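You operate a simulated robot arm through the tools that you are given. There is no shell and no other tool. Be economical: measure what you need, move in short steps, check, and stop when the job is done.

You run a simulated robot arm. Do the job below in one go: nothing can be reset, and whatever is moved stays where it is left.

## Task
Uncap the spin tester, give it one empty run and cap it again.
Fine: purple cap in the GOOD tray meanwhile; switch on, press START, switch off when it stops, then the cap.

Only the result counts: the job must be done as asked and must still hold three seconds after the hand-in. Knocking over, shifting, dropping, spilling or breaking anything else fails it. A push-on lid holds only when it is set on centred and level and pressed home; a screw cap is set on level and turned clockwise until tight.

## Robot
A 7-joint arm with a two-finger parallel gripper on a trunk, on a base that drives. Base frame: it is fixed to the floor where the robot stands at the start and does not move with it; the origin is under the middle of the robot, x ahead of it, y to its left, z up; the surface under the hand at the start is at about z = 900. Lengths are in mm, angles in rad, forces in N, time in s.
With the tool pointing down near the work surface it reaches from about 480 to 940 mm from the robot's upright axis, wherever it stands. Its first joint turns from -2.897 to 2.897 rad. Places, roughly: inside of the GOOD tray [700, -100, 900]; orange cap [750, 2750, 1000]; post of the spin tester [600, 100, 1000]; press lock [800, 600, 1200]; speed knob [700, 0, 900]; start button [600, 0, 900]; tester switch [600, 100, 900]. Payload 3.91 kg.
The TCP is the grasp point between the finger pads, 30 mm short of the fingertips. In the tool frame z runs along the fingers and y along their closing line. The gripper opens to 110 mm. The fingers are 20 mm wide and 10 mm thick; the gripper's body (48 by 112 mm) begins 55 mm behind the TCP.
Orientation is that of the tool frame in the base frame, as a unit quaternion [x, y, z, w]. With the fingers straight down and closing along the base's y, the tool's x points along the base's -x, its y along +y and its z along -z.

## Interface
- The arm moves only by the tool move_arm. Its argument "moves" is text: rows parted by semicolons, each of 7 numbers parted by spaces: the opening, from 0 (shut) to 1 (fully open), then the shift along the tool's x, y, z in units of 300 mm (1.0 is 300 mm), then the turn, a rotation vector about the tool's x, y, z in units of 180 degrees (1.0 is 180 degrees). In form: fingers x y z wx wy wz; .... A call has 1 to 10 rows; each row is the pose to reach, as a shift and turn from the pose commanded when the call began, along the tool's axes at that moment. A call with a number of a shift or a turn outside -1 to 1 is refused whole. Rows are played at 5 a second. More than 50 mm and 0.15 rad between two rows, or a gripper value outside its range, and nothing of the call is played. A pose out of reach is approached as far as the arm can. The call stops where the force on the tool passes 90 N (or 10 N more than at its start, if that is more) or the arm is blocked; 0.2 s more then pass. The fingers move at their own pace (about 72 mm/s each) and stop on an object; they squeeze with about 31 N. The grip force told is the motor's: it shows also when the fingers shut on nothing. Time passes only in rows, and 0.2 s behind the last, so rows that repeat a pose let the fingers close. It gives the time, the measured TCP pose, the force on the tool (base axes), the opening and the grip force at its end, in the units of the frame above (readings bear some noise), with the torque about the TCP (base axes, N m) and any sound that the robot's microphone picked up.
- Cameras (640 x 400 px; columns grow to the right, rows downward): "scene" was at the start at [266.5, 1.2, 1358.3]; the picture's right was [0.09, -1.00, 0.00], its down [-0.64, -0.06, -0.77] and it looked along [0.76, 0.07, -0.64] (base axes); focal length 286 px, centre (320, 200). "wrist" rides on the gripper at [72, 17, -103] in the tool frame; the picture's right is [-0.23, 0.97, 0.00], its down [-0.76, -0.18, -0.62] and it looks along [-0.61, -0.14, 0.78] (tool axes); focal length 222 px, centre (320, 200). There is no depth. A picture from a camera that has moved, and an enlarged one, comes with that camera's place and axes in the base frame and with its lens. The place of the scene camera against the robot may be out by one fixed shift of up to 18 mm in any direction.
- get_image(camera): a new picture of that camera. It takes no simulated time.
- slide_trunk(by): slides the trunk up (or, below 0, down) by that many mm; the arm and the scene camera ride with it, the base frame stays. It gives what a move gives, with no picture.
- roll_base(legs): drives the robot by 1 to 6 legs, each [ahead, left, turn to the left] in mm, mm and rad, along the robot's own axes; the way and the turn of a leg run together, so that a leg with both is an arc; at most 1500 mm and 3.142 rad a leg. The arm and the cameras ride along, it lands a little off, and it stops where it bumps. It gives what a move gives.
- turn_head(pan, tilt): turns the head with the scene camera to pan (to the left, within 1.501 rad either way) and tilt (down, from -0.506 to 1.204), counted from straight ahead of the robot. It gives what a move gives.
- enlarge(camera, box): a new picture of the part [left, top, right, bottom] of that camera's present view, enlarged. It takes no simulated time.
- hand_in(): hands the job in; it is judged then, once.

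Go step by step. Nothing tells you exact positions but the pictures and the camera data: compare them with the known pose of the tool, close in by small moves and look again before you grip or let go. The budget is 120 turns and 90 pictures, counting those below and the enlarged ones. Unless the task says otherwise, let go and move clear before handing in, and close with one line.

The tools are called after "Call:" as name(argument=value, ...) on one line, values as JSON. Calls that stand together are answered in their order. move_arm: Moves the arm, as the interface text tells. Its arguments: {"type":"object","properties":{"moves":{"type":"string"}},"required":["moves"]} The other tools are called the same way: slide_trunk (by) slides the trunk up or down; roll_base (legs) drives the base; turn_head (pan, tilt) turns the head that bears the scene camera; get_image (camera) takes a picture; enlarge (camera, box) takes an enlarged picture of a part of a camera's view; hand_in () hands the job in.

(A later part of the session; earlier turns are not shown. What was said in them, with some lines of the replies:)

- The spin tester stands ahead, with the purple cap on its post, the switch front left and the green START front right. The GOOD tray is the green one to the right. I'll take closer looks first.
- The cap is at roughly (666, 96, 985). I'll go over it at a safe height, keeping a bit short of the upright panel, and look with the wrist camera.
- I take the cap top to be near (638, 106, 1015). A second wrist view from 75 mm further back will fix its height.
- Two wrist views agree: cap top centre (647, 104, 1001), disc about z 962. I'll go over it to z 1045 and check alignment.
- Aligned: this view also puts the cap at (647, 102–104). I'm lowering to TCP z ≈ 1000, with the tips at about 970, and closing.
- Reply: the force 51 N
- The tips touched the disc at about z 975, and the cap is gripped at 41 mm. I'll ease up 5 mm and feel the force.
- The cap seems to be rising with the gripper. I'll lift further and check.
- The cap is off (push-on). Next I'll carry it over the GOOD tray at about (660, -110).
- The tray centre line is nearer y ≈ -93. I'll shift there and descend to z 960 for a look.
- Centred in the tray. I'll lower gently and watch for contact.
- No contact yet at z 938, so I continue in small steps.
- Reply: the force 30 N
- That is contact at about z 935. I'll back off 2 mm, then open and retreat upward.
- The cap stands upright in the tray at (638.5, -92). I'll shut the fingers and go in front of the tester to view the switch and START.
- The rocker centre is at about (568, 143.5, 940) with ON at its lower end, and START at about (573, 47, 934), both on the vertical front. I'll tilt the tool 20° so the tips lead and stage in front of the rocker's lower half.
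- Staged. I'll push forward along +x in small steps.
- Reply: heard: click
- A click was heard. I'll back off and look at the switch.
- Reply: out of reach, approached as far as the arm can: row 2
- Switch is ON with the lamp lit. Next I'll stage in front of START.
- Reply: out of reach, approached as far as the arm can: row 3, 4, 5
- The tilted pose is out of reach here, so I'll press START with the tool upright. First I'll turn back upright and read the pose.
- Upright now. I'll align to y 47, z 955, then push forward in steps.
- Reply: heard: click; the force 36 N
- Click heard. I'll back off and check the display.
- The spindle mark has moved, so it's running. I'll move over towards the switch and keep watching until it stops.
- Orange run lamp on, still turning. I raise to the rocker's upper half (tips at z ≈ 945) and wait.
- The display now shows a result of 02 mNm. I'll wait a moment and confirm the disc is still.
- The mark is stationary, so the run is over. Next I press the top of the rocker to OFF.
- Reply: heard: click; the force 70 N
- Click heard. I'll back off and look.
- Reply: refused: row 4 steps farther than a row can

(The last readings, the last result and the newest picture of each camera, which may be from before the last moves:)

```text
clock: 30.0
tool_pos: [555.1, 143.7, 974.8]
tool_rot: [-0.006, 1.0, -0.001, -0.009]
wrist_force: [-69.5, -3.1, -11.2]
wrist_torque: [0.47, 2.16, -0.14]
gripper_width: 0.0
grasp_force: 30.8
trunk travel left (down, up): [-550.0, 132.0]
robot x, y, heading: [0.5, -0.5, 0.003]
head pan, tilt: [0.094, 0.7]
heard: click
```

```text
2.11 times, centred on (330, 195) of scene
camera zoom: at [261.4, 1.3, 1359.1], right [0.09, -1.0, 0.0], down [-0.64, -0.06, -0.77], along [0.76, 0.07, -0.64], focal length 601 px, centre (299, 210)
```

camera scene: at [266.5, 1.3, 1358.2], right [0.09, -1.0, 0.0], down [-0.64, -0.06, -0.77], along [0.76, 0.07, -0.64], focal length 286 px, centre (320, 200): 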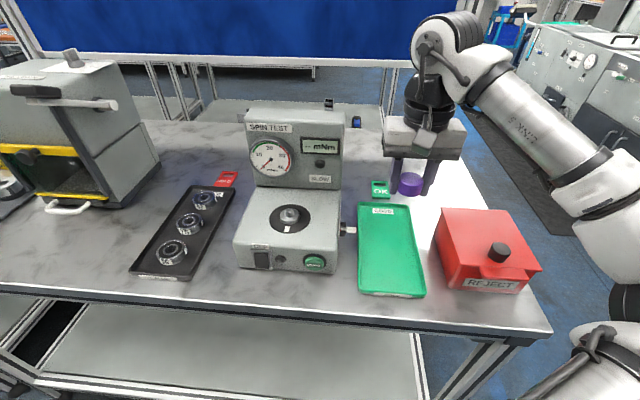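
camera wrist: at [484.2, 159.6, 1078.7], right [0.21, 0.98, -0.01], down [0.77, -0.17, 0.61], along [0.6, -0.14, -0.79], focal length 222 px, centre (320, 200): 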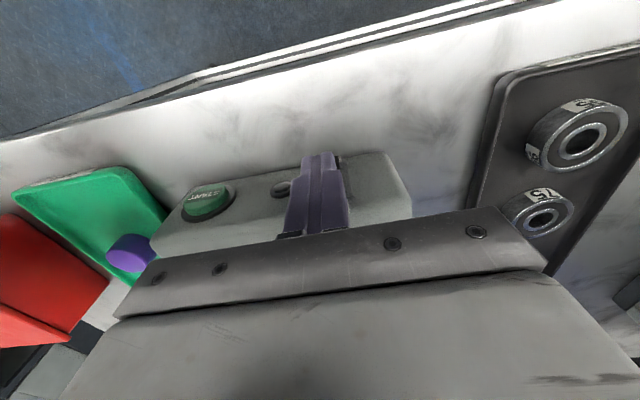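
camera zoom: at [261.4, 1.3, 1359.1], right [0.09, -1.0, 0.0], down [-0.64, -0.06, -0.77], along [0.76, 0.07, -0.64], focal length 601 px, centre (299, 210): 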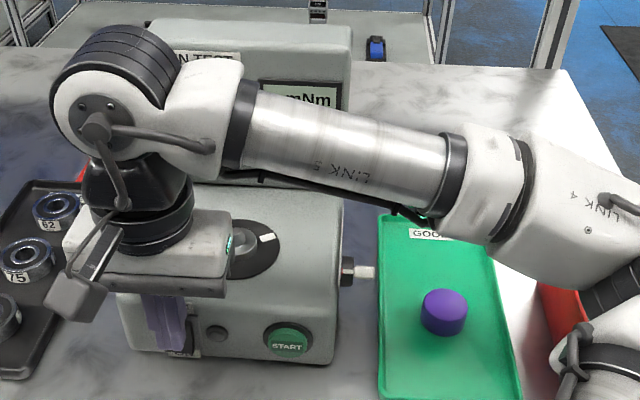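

The lamp is off. I'll back away, rise and cross over to the cap.

Call:
move_arm(moves="0 0.08 0 0 0 0 0; 0 0.14 0 0 0 0 0; 0 0.14 0 -0.15 0 0 0; 0 0.14 0 -0.28 0 0 0; 0 0.14 -0.15 -0.28 0 0 0; 0 0.14 -0.3 -0.28 0 0 0; 0 0.14 -0.45 -0.28 0 0 0; 0.3 0.14 -0.6 -0.28 0 0 0; 0.65 0.14 -0.75 -0.28 0 0 0; 0.65 0.14 -0.787 -0.28 0 0 0")

Call:
enlarge(camera="scene", box=[220, 100, 440, 290])

```text
clock: 32.2
tool_pos: [522.7, -92.0, 1057.0]
tool_rot: [0.0, 1.0, 0.0, 0.001]
wrist_force: [0.0, -0.8, 0.0]
wrist_torque: [-0.01, -0.03, 0.02]
gripper_width: 71.6
grasp_force: 0.1
trunk travel left (down, up): [-550.0, 132.0]
robot x, y, heading: [1.1, 0.6, 0.002]
head pan, tilt: [0.094, 0.7]
```

```text
2.11 times, centred on (330, 195) of scene
camera zoom: at [266.5, 1.2, 1358.3], right [0.09, -1.0, 0.0], down [-0.64, -0.06, -0.77], along [0.76, 0.07, -0.64], focal length 601 px, centre (299, 210)
```

zoom: 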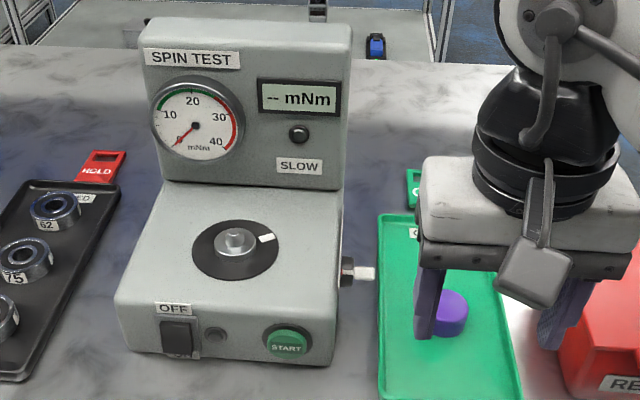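

The tester is OFF and stopped, as wanted. I'm moving over the cap and lowering to z 985 to check alignment.

Call:
move_arm(moves="0.65 -0.15 0 0 0 0 0; 0.65 -0.3 0 0 0 0 0; 0.65 -0.387 0 0 0 0 0; 0.65 -0.387 0 0.12 0 0 0; 0.65 -0.387 0 0.24 0 0 0; 0.65 -0.387 0 0.24 0 0 0")

Call:
get_image(camera="wrist")

```text
clock: 33.6
tool_pos: [641.4, -92.5, 985.9]
tool_rot: [0.0, 1.0, 0.0, 0.0]
wrist_force: [0.0, 0.0, -0.1]
wrist_torque: [0.01, -0.02, 0.01]
gripper_width: 71.4
grasp_force: 0.1
trunk travel left (down, up): [-550.0, 132.0]
robot x, y, heading: [-1.4, 0.2, -0.004]
head pan, tilt: [0.094, 0.7]
```

```text
49 pictures are left
camera wrist: at [568.1, -75.8, 1088.2], right [0.23, 0.97, 0.0], down [0.76, -0.18, 0.62], along [0.61, -0.14, -0.78], focal length 222 px, centre (320, 200)
```

wrist: 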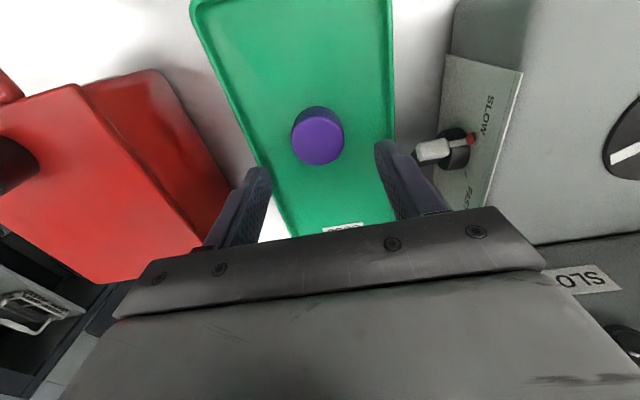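

Call:
move_arm(moves="0.65 0.003 0 0.08 0 0 0; 0.65 0.003 0 0.16 0 0 0; 0.65 0.003 0 0.16 0 0 0; 0.3 0.003 0 0.16 0 0 0; 0.3 0.003 0 0.16 0 0 0; 0.3 0.003 0 0.16 0 0 0")

Call:
get_image(camera="wrist")

```text
clock: 35.0
tool_pos: [638.1, -91.6, 937.5]
tool_rot: [0.001, 1.0, 0.001, 0.0]
wrist_force: [0.3, -0.6, 0.1]
wrist_torque: [0.01, -0.01, -0.02]
gripper_width: 40.4
grasp_force: 31.8
trunk travel left (down, up): [-550.0, 132.0]
robot x, y, heading: [-1.5, 1.0, -0.003]
head pan, tilt: [0.094, 0.7]
```

```text
48 pictures are left
camera wrist: at [565.9, -75.9, 1039.3], right [0.23, 0.97, 0.0], down [0.76, -0.18, 0.62], along [0.61, -0.14, -0.78], focal length 222 px, centre (320, 200)
```

wrist: 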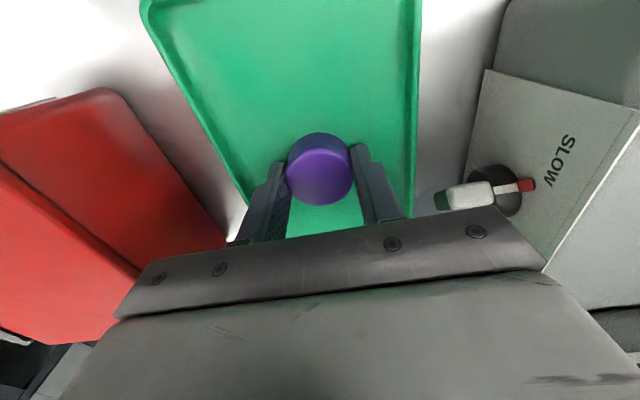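

Gripped. I'll lift and carry the cap over the post.

Call:
move_arm(moves="0.3 0 0 -0.15 0 0 0; 0.3 0 0 -0.3 0 0 0; 0.3 0 0 -0.45 0 0 0; 0.3 -0.03 0.13 -0.45 0 0 0; 0.3 -0.03 0.26 -0.45 0 0 0; 0.3 -0.03 0.39 -0.45 0 0 0; 0.3 -0.03 0.52 -0.45 0 0 0; 0.3 -0.03 0.652 -0.45 0 0 0; 0.3 -0.03 0.652 -0.45 0 0 0")

Call:
enlarge(camera="wrist", box=[220, 40, 440, 260])

Call:
enlarge(camera="scene", box=[220, 100, 360, 290])

```text
clock: 37.0
tool_pos: [646.3, 102.2, 1074.5]
tool_rot: [0.0, 1.0, 0.0, 0.0]
wrist_force: [-0.8, -0.7, 0.2]
wrist_torque: [0.05, -0.04, 0.0]
gripper_width: 40.4
grasp_force: 30.9
trunk travel left (down, up): [-550.0, 132.0]
robot x, y, heading: [-0.3, -1.7, -0.003]
head pan, tilt: [0.094, 0.7]
```

```text
1.82 times, centred on (330, 150) of wrist
camera zoom: at [574.5, 120.0, 1177.5], right [0.23, 0.97, 0.0], down [0.76, -0.18, 0.62], along [0.61, -0.14, -0.78], focal length 404 px, centre (302, 291)
```

zoom: 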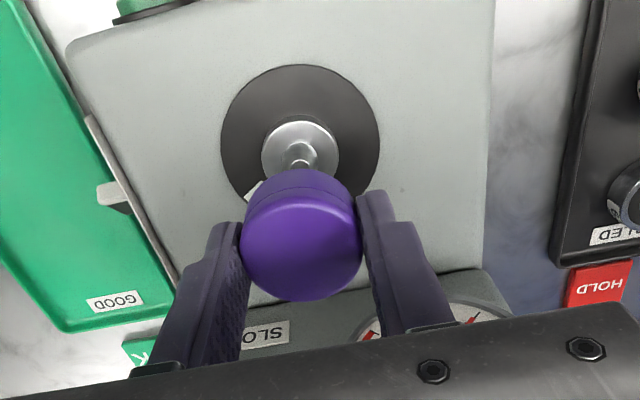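

```text
2.11 times, centred on (290, 195) of scene
camera zoom: at [266.4, 1.1, 1358.3], right [0.09, -1.0, 0.0], down [-0.64, -0.06, -0.77], along [0.76, 0.07, -0.64], focal length 601 px, centre (383, 210)
```

zoom: 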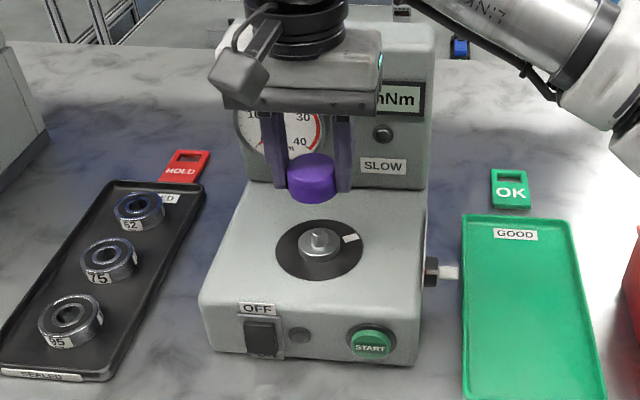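

The cap's fore-aft seat in the grip is uncertain by a few mm, because height and x mix in this view. I'll set it back in the tray and regrip with the hand turned 90°, so the fingers centre it along x.

Call:
move_arm(moves="0.3 0 -0.13 0 0 0 0; 0.3 0 -0.26 0 0 0 0; 0.3 0 -0.39 0 0 0 0; 0.3 0 -0.52 0 0 0 0; 0.3 0.03 -0.652 0 0 0 0; 0.3 0.03 -0.652 0.15 0 0 0; 0.3 0.03 -0.652 0.3 0 0 0; 0.3 0.03 -0.652 0.43 0 0 0; 0.3 0.03 -0.652 0.449 0 0 0; 0.3 0.03 -0.652 0.449 0 0 0")

```text
clock: 39.2
tool_pos: [639.5, -92.7, 938.0]
tool_rot: [0.001, 1.0, -0.001, 0.0]
wrist_force: [0.2, -0.2, -0.4]
wrist_torque: [-0.01, 0.0, -0.02]
gripper_width: 40.4
grasp_force: 31.5
trunk travel left (down, up): [-550.0, 132.0]
robot x, y, heading: [2.1, -0.0, -0.001]
head pan, tilt: [0.094, 0.7]
```

Call:
move_arm(moves="0.65 0 0 0 0 0 0; 0.65 0 0 0 0 0 0; 0.65 0 0 -0.12 0 0 0; 0.65 0 0 -0.24 0 0 0; 0.65 0 0 -0.24 0 0 0.04; 0.65 0 0 -0.24 0 0 0.08; 0.65 0 0 -0.24 0 0 0.12; 0.65 0 0 -0.24 0 0 0.16; 0.65 0 0 -0.24 0 0 0.20; 0.65 0 0 -0.24 0 0 0.24")

Call:
move_arm(moves="0.65 0 0 0 0 0 0.04; 0.65 0 0 0 0 0 0.08; 0.65 0 0 0 0 0 0.12; 0.65 0 0 0 0 0 0.16; 0.65 0 0 0 0 0 0.20; 0.65 0 0 0 0 0 0.24; 0.65 0 0 0 0 0 0.26; 0.65 0 0 0 0 0 0.26")

Call:
get_image(camera="wrist")

Call:
get_image(camera="scene")

```text
clock: 41.4
tool_pos: [638.2, -92.2, 1011.0]
tool_rot: [0.369, 0.929, 0.0, 0.0]
wrist_force: [-0.4, 0.2, 0.2]
wrist_torque: [0.01, -0.01, -0.01]
gripper_width: 71.4
grasp_force: 0.1
trunk travel left (down, up): [-550.0, 132.0]
robot x, y, heading: [1.4, -0.2, -0.002]
head pan, tilt: [0.094, 0.7]
```

```text
clock: 43.2
tool_pos: [639.0, -93.2, 1010.7]
tool_rot: [0.707, 0.707, 0.0, 0.0]
wrist_force: [-1.3, 0.5, -0.7]
wrist_torque: [0.03, -0.04, 0.01]
gripper_width: 71.3
grasp_force: 0.1
trunk travel left (down, up): [-550.0, 132.0]
robot x, y, heading: [1.3, -0.7, 0.002]
head pan, tilt: [0.094, 0.7]
```

```text
45 pictures are left
camera wrist: at [655.3, -20.6, 1112.9], right [0.97, -0.23, 0.0], down [-0.18, -0.76, 0.62], along [-0.14, -0.61, -0.78], focal length 222 px, centre (320, 200)
```

wrist: 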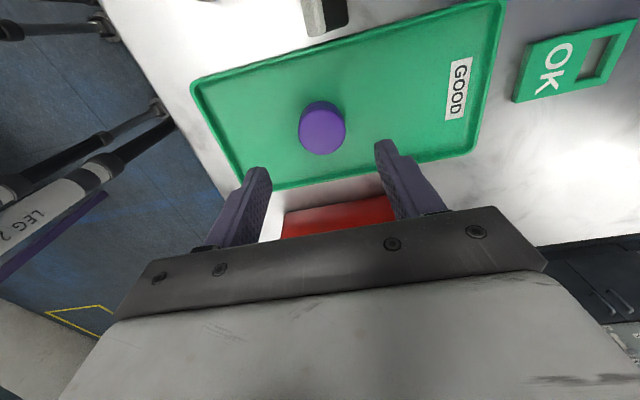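

```text
44 pictures are left
camera scene: at [266.5, 1.2, 1358.3], right [0.09, -1.0, 0.0], down [-0.64, -0.06, -0.77], along [0.76, 0.07, -0.64], focal length 286 px, centre (320, 200)
```

scene: 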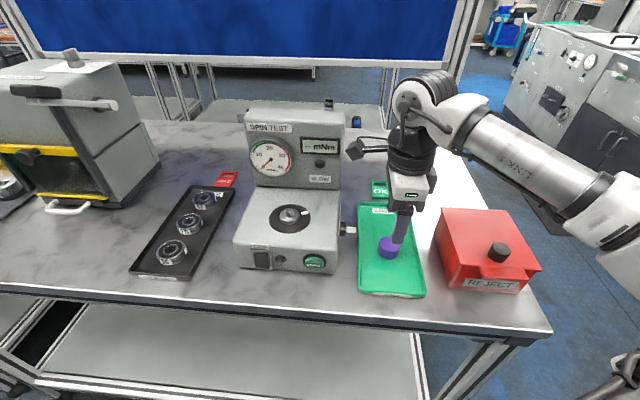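

The hand is turned and the cap is between the fingers. I'll descend and grip along x.

Call:
move_arm(moves="0.65 0 0 0.12 0 0 0; 0.65 0 0 0.243 0 0 0; 0.65 0 0 0.243 0 0 0; 0.3 0 0 0.243 0 0 0; 0.3 0 0 0.243 0 0 0; 0.3 0 0 0.243 0 0 0; 0.3 0 0 0.2 0 0 0; 0.3 0 0 0.05 0 0 0; 0.3 0 0 -0.1 0 0 0; 0.3 0 0 -0.2 0 0 0")

Call:
get_image(camera="wrist")

```text
clock: 45.4
tool_pos: [641.5, -92.6, 1071.2]
tool_rot: [0.708, 0.707, 0.0, 0.0]
wrist_force: [0.5, 0.1, -0.6]
wrist_torque: [-0.03, 0.0, 0.02]
gripper_width: 39.8
grasp_force: 31.2
trunk travel left (down, up): [-550.0, 132.0]
robot x, y, heading: [-1.1, 0.9, 0.001]
head pan, tilt: [0.094, 0.7]
```

```text
43 pictures are left
camera wrist: at [656.9, -20.0, 1173.5], right [0.97, -0.23, 0.0], down [-0.18, -0.76, 0.62], along [-0.14, -0.61, -0.78], focal length 222 px, centre (320, 200)
```

wrist: 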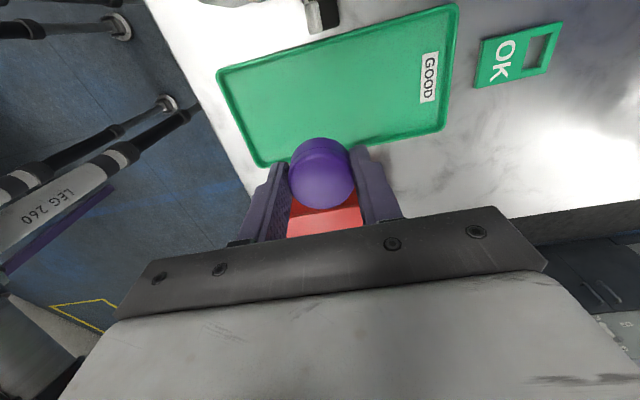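

Gripped along x and lifted. I'll carry it over the post and look from the side to judge x alignment.

Call:
move_arm(moves="0.3 0.13 0.01 0 0 0 0; 0.3 0.26 0.02 0 0 0 0; 0.3 0.39 0.02 0 0 0 0; 0.3 0.52 0.02 0 0 0 0; 0.3 0.652 0.02 0 0 0 0; 0.3 0.652 0.02 0 0 0 0")

Call:
enlarge(camera="wrist", box=[220, 40, 440, 260])

Call:
enlarge(camera="scene", box=[220, 100, 360, 290])

```text
clock: 46.8
tool_pos: [642.2, 103.2, 1071.2]
tool_rot: [0.708, 0.706, 0.0, 0.0]
wrist_force: [0.1, -0.5, 0.0]
wrist_torque: [0.02, -0.02, 0.01]
gripper_width: 39.9
grasp_force: 31.1
trunk travel left (down, up): [-550.0, 132.0]
robot x, y, heading: [1.8, -1.5, -0.0]
head pan, tilt: [0.094, 0.7]
```

```text
1.82 times, centred on (330, 150) of wrist
camera zoom: at [659.3, 174.4, 1173.8], right [0.97, -0.23, 0.0], down [-0.18, -0.76, 0.62], along [-0.14, -0.61, -0.78], focal length 404 px, centre (302, 291)
```

zoom: 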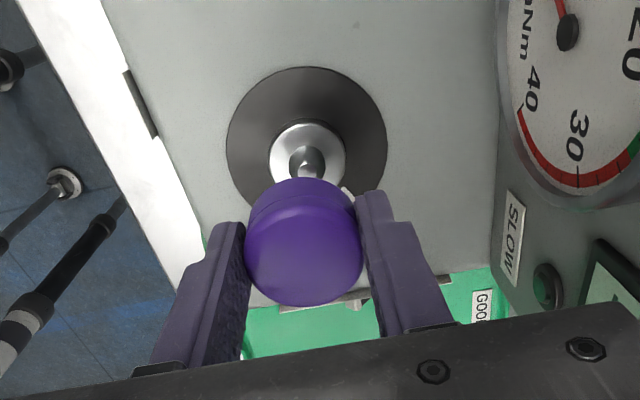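

```text
2.11 times, centred on (290, 195) of scene
camera zoom: at [266.5, 1.0, 1358.3], right [0.09, -1.0, 0.0], down [-0.64, -0.06, -0.77], along [0.76, 0.07, -0.64], focal length 601 px, centre (383, 210)
```

zoom: 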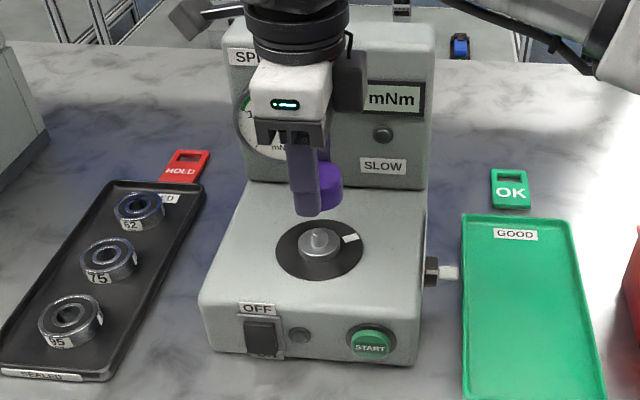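

From this side, the post is about 3 mm further in +x than the cap, and y is aligned. I'll correct and lower to just above the post.

Call:
move_arm(moves="0.3 0 0.01 0 0 0 0; 0.3 0 0.01 0.06 0 0 0; 0.3 0 0.01 0.09 0 0 0; 0.3 0 0.01 0.09 0 0 0")

Call:
enlarge(camera="wrist", box=[220, 40, 440, 260])

Call:
enlarge(camera="scene", box=[260, 150, 340, 250])

```text
clock: 47.8
tool_pos: [646.8, 103.1, 1042.9]
tool_rot: [0.707, 0.707, 0.0, 0.0]
wrist_force: [0.0, 0.8, -1.0]
wrist_torque: [0.02, -0.02, -0.01]
gripper_width: 39.7
grasp_force: 31.3
trunk travel left (down, up): [-550.0, 132.0]
robot x, y, heading: [-0.1, 0.6, -0.001]
head pan, tilt: [0.094, 0.7]
```

```text
1.82 times, centred on (330, 150) of wrist
camera zoom: at [664.0, 174.7, 1145.5], right [0.97, -0.23, 0.0], down [-0.18, -0.76, 0.62], along [-0.14, -0.61, -0.78], focal length 404 px, centre (302, 291)
```

zoom: 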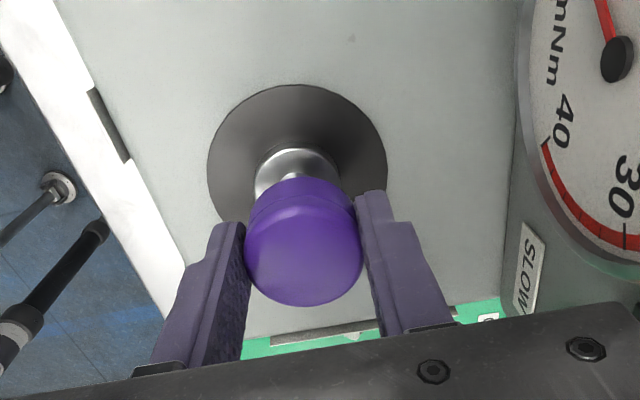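

```text
4.00 times, centred on (300, 200) of scene
camera zoom: at [266.5, 1.2, 1358.3], right [0.09, -1.0, 0.0], down [-0.64, -0.06, -0.77], along [0.76, 0.07, -0.64], focal length 1142 px, centre (400, 200)
```

zoom: 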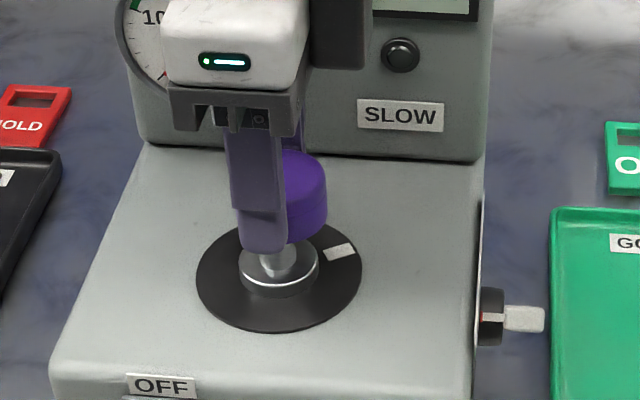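

The scene view hints that the cap sits a few mm to the -y side of the post. I'll zoom in closer to measure that.

Call:
enlarge(camera="scene", box=[265, 180, 317, 236])

```text
7.14 times, centred on (291, 208) of scene
camera zoom: at [266.5, 1.2, 1358.3], right [0.09, -1.0, 0.0], down [-0.64, -0.06, -0.77], along [0.76, 0.07, -0.64], focal length 2040 px, centre (527, 143)
```

zoom: 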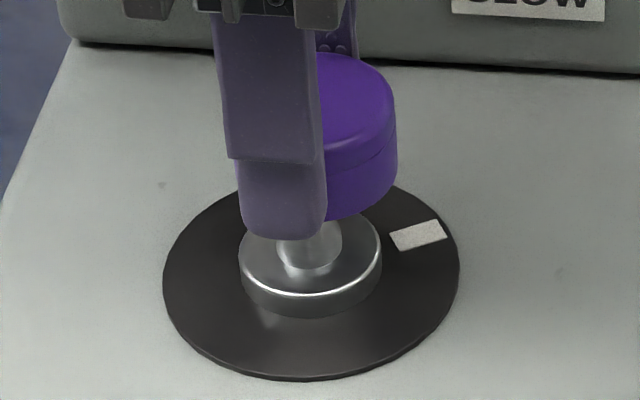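

Measured: the cap is about 2.5 mm too far to -y. I'll correct, lower a little and check again.

Call:
move_arm(moves="0.3 0.008 -0.0025 0 0 0 0; 0.3 0.008 -0.0025 0.02 0 0 0; 0.3 0.008 -0.0025 0.02 0 0 0")

Call:
enlarge(camera="scene", box=[265, 180, 317, 236])

Call:
enlarge(camera="wrist", box=[250, 80, 390, 220])

```text
clock: 48.6
tool_pos: [647.5, 106.1, 1036.8]
tool_rot: [0.707, 0.708, 0.0, 0.0]
wrist_force: [0.2, -0.6, -0.8]
wrist_torque: [-0.01, -0.01, -0.01]
gripper_width: 39.7
grasp_force: 30.4
trunk travel left (down, up): [-550.0, 132.0]
robot x, y, heading: [-1.2, 2.0, -0.003]
head pan, tilt: [0.094, 0.7]
```

```text
7.14 times, centred on (291, 208) of scene
camera zoom: at [266.5, 1.2, 1358.3], right [0.09, -1.0, 0.0], down [-0.64, -0.06, -0.77], along [0.76, 0.07, -0.64], focal length 2040 px, centre (527, 143)
```

zoom: 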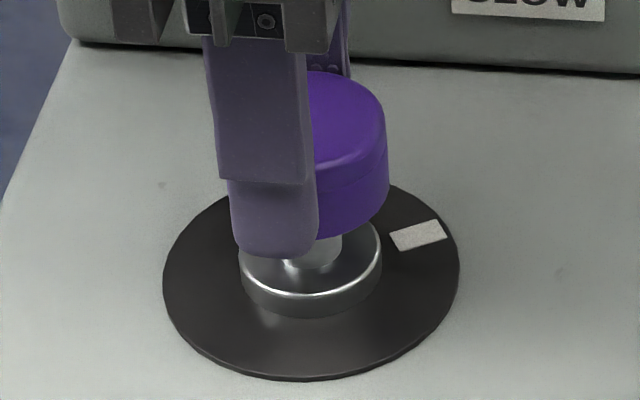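

```text
2.86 times, centred on (320, 150) of wrist
camera zoom: at [663.6, 177.2, 1139.4], right [0.97, -0.23, 0.0], down [-0.18, -0.76, 0.62], along [-0.14, -0.61, -0.78], focal length 635 px, centre (320, 343)
```

zoom: 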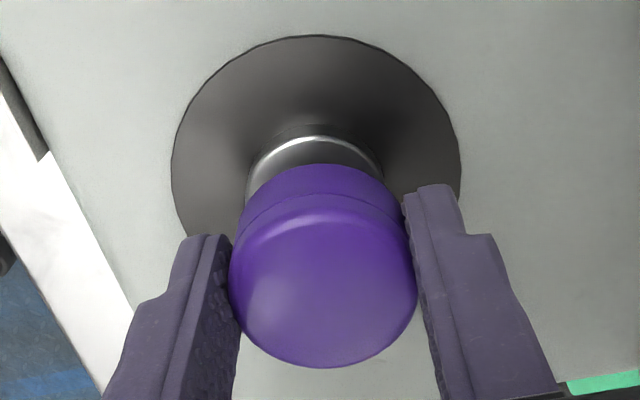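

y is now good; x needs about -1.5 mm. I'll correct that and lower in steps, watching the force.

Call:
move_arm(moves="0.3 0 -0.005 0 0 0 0; 0.3 0 -0.005 0.02 0 0 0; 0.3 0 -0.005 0.035 0 0 0; 0.3 0 -0.005 0.035 0 0 0")

Call:
enlarge(camera="wrist", box=[250, 80, 390, 220])

Call:
enlarge(camera="scene", box=[265, 180, 317, 236])

```text
clock: 49.6
tool_pos: [645.3, 106.0, 1028.4]
tool_rot: [0.707, 0.707, 0.0, 0.0]
wrist_force: [0.4, 0.0, -1.3]
wrist_torque: [-0.04, 0.02, 0.03]
gripper_width: 39.6
grasp_force: 30.9
trunk travel left (down, up): [-550.0, 132.0]
robot x, y, heading: [1.0, -1.2, -0.001]
head pan, tilt: [0.094, 0.7]
```

```text
2.86 times, centred on (320, 150) of wrist
camera zoom: at [662.1, 177.3, 1129.7], right [0.97, -0.23, 0.0], down [-0.18, -0.76, 0.62], along [-0.14, -0.61, -0.78], focal length 635 px, centre (320, 343)
```

zoom: 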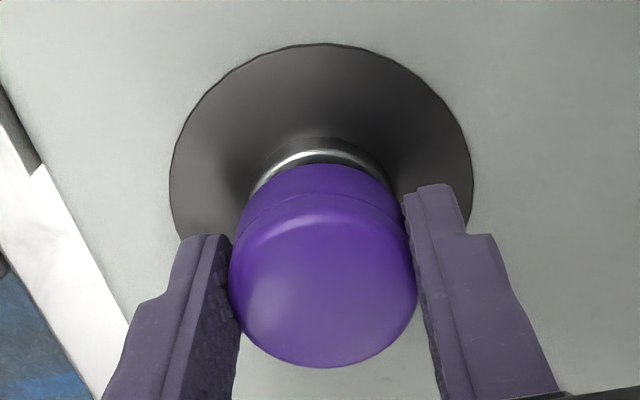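

```text
7.14 times, centred on (291, 208) of scene
camera zoom: at [266.5, 1.2, 1358.3], right [0.09, -1.0, 0.0], down [-0.64, -0.06, -0.77], along [0.76, 0.07, -0.64], focal length 2040 px, centre (527, 143)
```

zoom: 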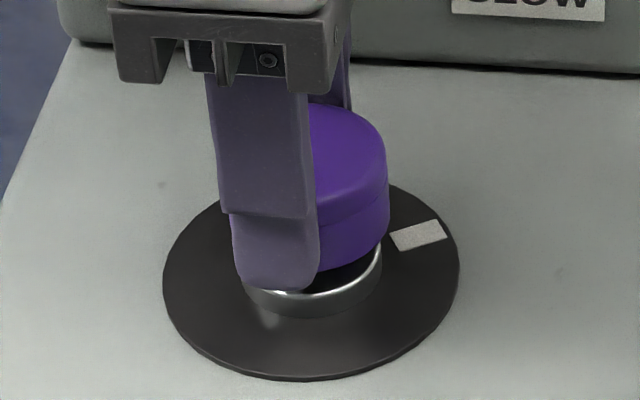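

Well centred both ways, with no contact yet. I continue down.

Call:
move_arm(moves="0.3 0 0 0.017 0 0 0; 0.3 0 0 0.033 0 0 0; 0.3 0 0 0.033 0 0 0")

Call:
enlarge(camera="scene", box=[265, 180, 317, 236])

```text
clock: 50.4
tool_pos: [644.7, 105.8, 1018.8]
tool_rot: [0.707, 0.707, 0.0, 0.0]
wrist_force: [0.3, -0.1, -0.7]
wrist_torque: [0.0, 0.0, 0.01]
gripper_width: 40.2
grasp_force: 30.8
trunk travel left (down, up): [-550.0, 132.0]
robot x, y, heading: [-2.4, -0.3, -0.002]
head pan, tilt: [0.094, 0.7]
```

```text
7.14 times, centred on (291, 208) of scene
camera zoom: at [266.4, 1.2, 1358.3], right [0.09, -1.0, 0.0], down [-0.64, -0.06, -0.77], along [0.76, 0.07, -0.64], focal length 2040 px, centre (527, 143)
```

zoom: 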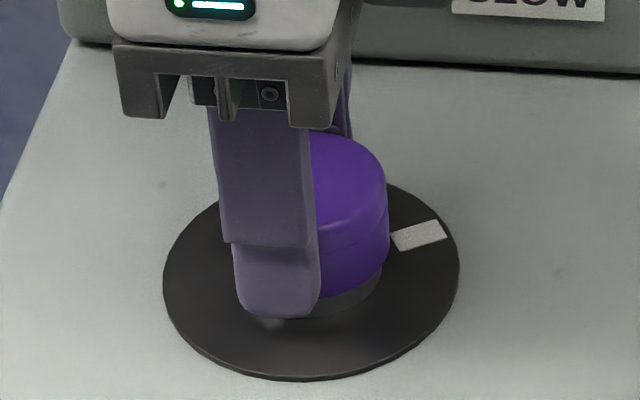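

Call:
move_arm(moves="0.3 0 0 0.01 0 0 0; 0.3 0 0 0.02 0 0 0; 0.3 0 0 0.02 0 0 0")

Call:
enlarge(camera="scene", box=[265, 180, 317, 236])

```text
clock: 51.2
tool_pos: [644.1, 106.8, 1012.3]
tool_rot: [0.707, 0.707, 0.002, 0.001]
wrist_force: [6.5, 1.8, 23.6]
wrist_torque: [-0.03, -0.11, -0.02]
gripper_width: 39.8
grasp_force: 31.2
trunk travel left (down, up): [-550.0, 132.0]
robot x, y, heading: [2.0, -0.4, -0.003]
head pan, tilt: [0.094, 0.7]
```

```text
7.14 times, centred on (291, 208) of scene
camera zoom: at [265.2, 1.0, 1358.7], right [0.09, -1.0, 0.0], down [-0.64, -0.06, -0.77], along [0.76, 0.07, -0.64], focal length 2040 px, centre (527, 143)
```

zoom: 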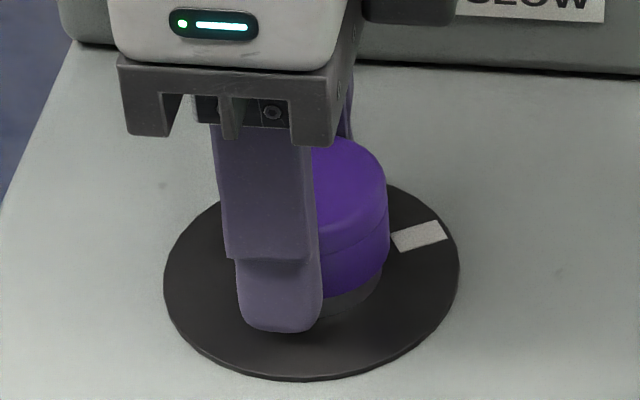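

The cap is at about its original seated height. I'll push a bit more while gripped, then press from above.

Call:
move_arm(moves="0.3 0 0 0.01 0 0 0; 0.3 0 0 0.015 0 0 0; 0.3 0 0 0.015 0 0 0")

```text
clock: 52.0
tool_pos: [643.8, 105.1, 1007.0]
tool_rot: [0.708, 0.706, 0.0, 0.001]
wrist_force: [8.7, 1.8, 24.5]
wrist_torque: [-0.02, -0.13, 0.02]
gripper_width: 40.3
grasp_force: 31.8
trunk travel left (down, up): [-550.0, 132.0]
robot x, y, heading: [0.1, -1.4, 0.0]
head pan, tilt: [0.094, 0.7]
```

The fingers slip at 24 N, so I'll open, rise, shut the fingers and press the cap from above.

Call:
move_arm(moves="0.3 0 0 -0.012 0 0 0; 0.65 0 0 -0.012 0 0 0; 0.65 0 0 -0.012 0 0 0; 0.65 0 0 -0.012 0 0 0; 0.65 0 0 -0.15 0 0 0; 0.65 0 0 -0.25 0 0 0; 0 0 0 -0.25 0 0 0; 0 0 0 -0.25 0 0 0; 0 0 0 -0.25 0 0 0")

Call:
enlarge(camera="scene", box=[265, 180, 317, 236])

Call:
enlarge(camera="wrist", box=[220, 40, 440, 260])

```text
clock: 54.0
tool_pos: [646.1, 105.5, 1081.4]
tool_rot: [0.707, 0.707, 0.0, 0.0]
wrist_force: [-0.1, 0.3, -0.2]
wrist_torque: [-0.01, 0.03, 0.0]
gripper_width: 0.0
grasp_force: 31.1
trunk travel left (down, up): [-550.0, 132.0]
robot x, y, heading: [0.2, -3.2, -0.003]
head pan, tilt: [0.094, 0.7]
```

```text
7.14 times, centred on (291, 208) of scene
camera zoom: at [266.5, 1.2, 1358.3], right [0.09, -1.0, 0.0], down [-0.64, -0.06, -0.77], along [0.76, 0.07, -0.64], focal length 2040 px, centre (527, 143)
```

zoom: 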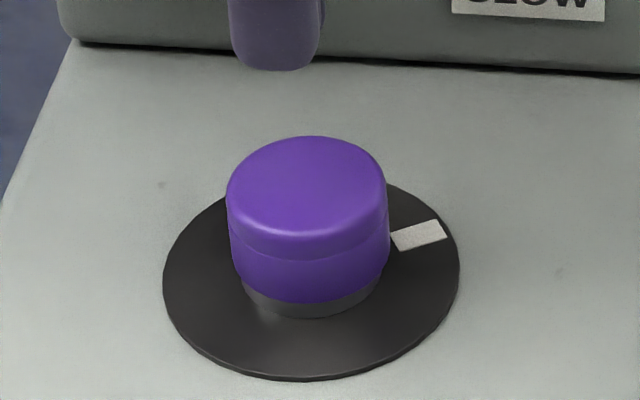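

```text
1.82 times, centred on (330, 150) of wrist
camera zoom: at [662.2, 177.5, 1183.4], right [0.97, -0.23, 0.0], down [-0.18, -0.76, 0.62], along [-0.14, -0.61, -0.78], focal length 404 px, centre (302, 291)
```

zoom: 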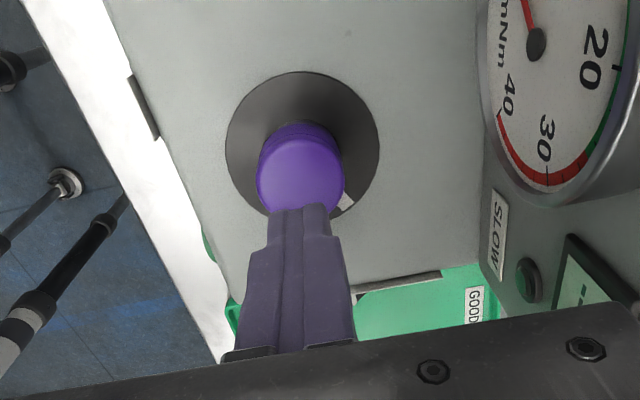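

The cap sits on its post at the original height. I'll press it home from above, shifted 3 mm to be over its centre.

Call:
move_arm(moves="0 -0.01 0 0 0 0 0; 0 -0.01 0 0.08 0 0 0; 0 -0.01 0 0.14 0 0 0; 0 -0.01 0 0.155 0 0 0; 0 -0.01 0 0.155 0 0 0")

Call:
enlarge(camera="scene", box=[265, 180, 317, 236])

```text
clock: 55.2
tool_pos: [643.7, 103.1, 1038.3]
tool_rot: [0.708, 0.706, 0.003, 0.002]
wrist_force: [7.6, -0.5, 39.3]
wrist_torque: [-0.1, -0.25, -0.02]
gripper_width: 0.0
grasp_force: 30.8
trunk travel left (down, up): [-550.0, 132.0]
robot x, y, heading: [3.5, 3.5, -0.004]
head pan, tilt: [0.094, 0.7]
```

```text
7.14 times, centred on (291, 208) of scene
camera zoom: at [264.2, 0.6, 1359.4], right [0.09, -1.0, 0.0], down [-0.64, -0.06, -0.77], along [0.76, 0.07, -0.64], focal length 2040 px, centre (527, 143)
```

zoom: 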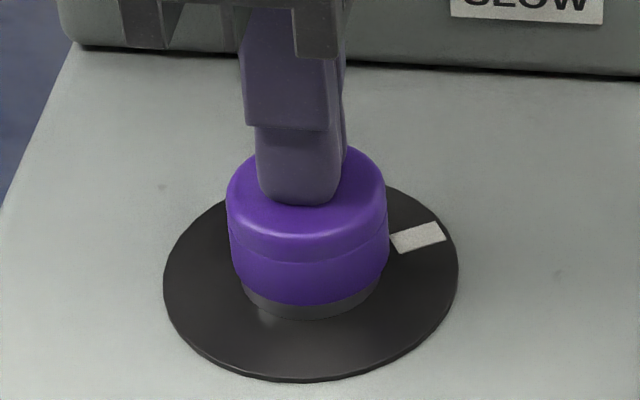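

39 N so far; I'll press a few mm further.

Call:
move_arm(moves="0 0 0 0.007 0 0 0; 0 0 0 0.013 0 0 0; 0 0 0 0.013 0 0 0")

Call:
enlarge(camera="scene", box=[265, 180, 317, 236])

```text
clock: 56.0
tool_pos: [644.0, 102.0, 1038.2]
tool_rot: [0.708, 0.706, 0.009, 0.002]
wrist_force: [18.7, -7.2, 73.5]
wrist_torque: [-0.46, -0.56, 0.05]
gripper_width: 0.0
grasp_force: 30.8
trunk travel left (down, up): [-550.0, 132.0]
robot x, y, heading: [0.2, 3.2, 0.004]
head pan, tilt: [0.094, 0.7]
```

```text
7.14 times, centred on (291, 208) of scene
camera zoom: at [262.6, -0.5, 1359.7], right [0.09, -1.0, 0.0], down [-0.64, -0.06, -0.77], along [0.76, 0.07, -0.64], focal length 2040 px, centre (527, 143)
```

zoom: 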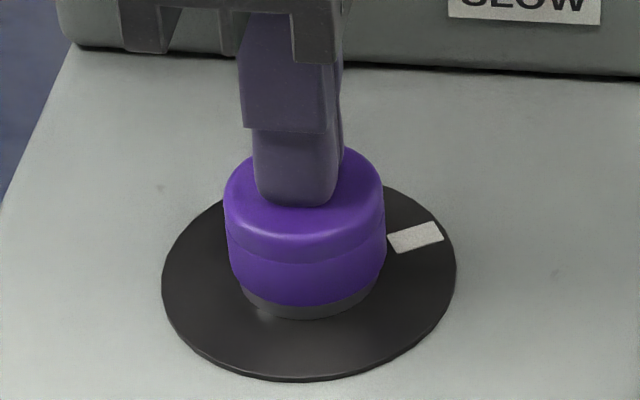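

No further movement at 73 N. I'll lift off and compare with the very first close-up.

Call:
move_arm(moves="0 0 0 -0.02 0 0 0; 0 0 0 -0.15 0 0 0; 0 0 0 -0.25 0 0 0; 0 -0.0 0 -0.35 0 0 0; 0 -0.0 -0.1 -0.35 0 0 0; 0 0 -0.1 -0.35 0 0 0")

Call:
enlarge(camera="scene", box=[230, 180, 360, 290])

Call:
enlarge(camera="scene", box=[265, 180, 317, 236])

Call:
enlarge(camera="wrist", box=[220, 40, 440, 260])

```text
clock: 57.4
tool_pos: [616.2, 103.6, 1137.3]
tool_rot: [0.707, 0.708, 0.0, 0.001]
wrist_force: [0.6, 0.2, -0.1]
wrist_torque: [-0.03, -0.05, -0.02]
gripper_width: 0.1
grasp_force: 31.2
trunk travel left (down, up): [-550.0, 132.0]
robot x, y, heading: [-0.3, 3.7, 0.002]
head pan, tilt: [0.094, 0.7]
```

```text
3.64 times, centred on (295, 235) of scene
camera zoom: at [266.6, 1.2, 1358.2], right [0.09, -1.0, 0.0], down [-0.64, -0.06, -0.77], along [0.76, 0.07, -0.64], focal length 1038 px, centre (411, 73)
```

zoom: 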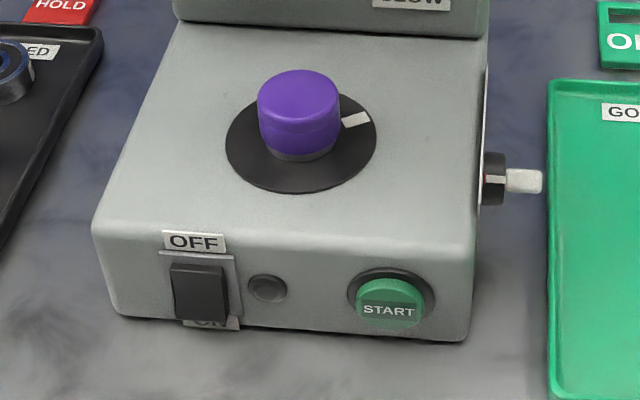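

```text
7.14 times, centred on (291, 208) of scene
camera zoom: at [266.6, 1.2, 1358.2], right [0.09, -1.0, 0.0], down [-0.64, -0.06, -0.77], along [0.76, 0.07, -0.64], focal length 2040 px, centre (527, 143)
```

zoom: 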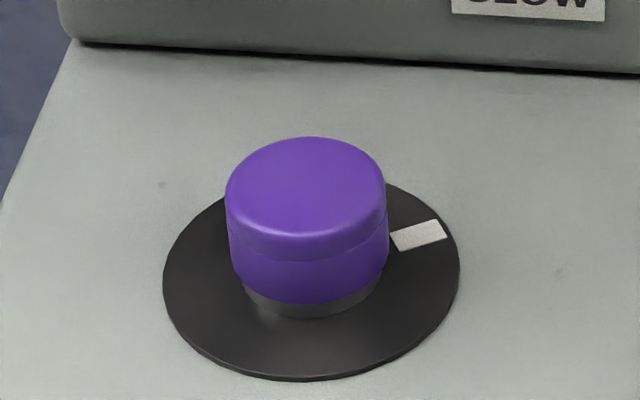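

```text
1.82 times, centred on (330, 150) of wrist
camera zoom: at [632.6, 174.3, 1240.0], right [0.97, -0.23, 0.0], down [-0.18, -0.76, 0.62], along [-0.14, -0.61, -0.78], focal length 404 px, centre (302, 291)
```

zoom: 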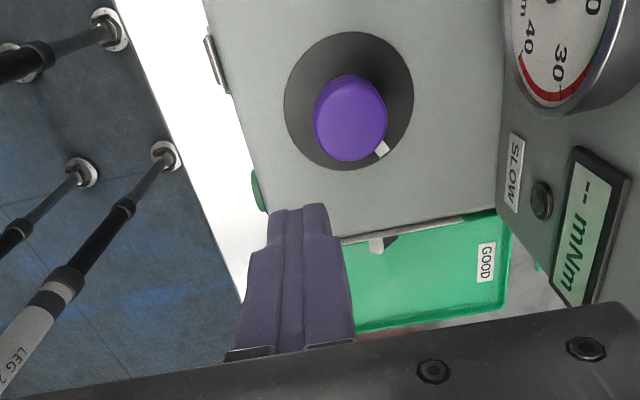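

The cap sits in the same place and height as at the start, level and pressed with 73 N. The tester is off, the tray is unmoved, the arm is clear, and I'm handing in.

Call:
hand_in()

```text
The job is handed in.
```

I uncapped the spin tester, gave it one empty run that ended showing 02 mNm, switched it off and put the purple cap back on, pressed down with about 73 N. I heard no click as it seated, but it sits level and where it was at the start. I handed the job in without seeing the verdict.
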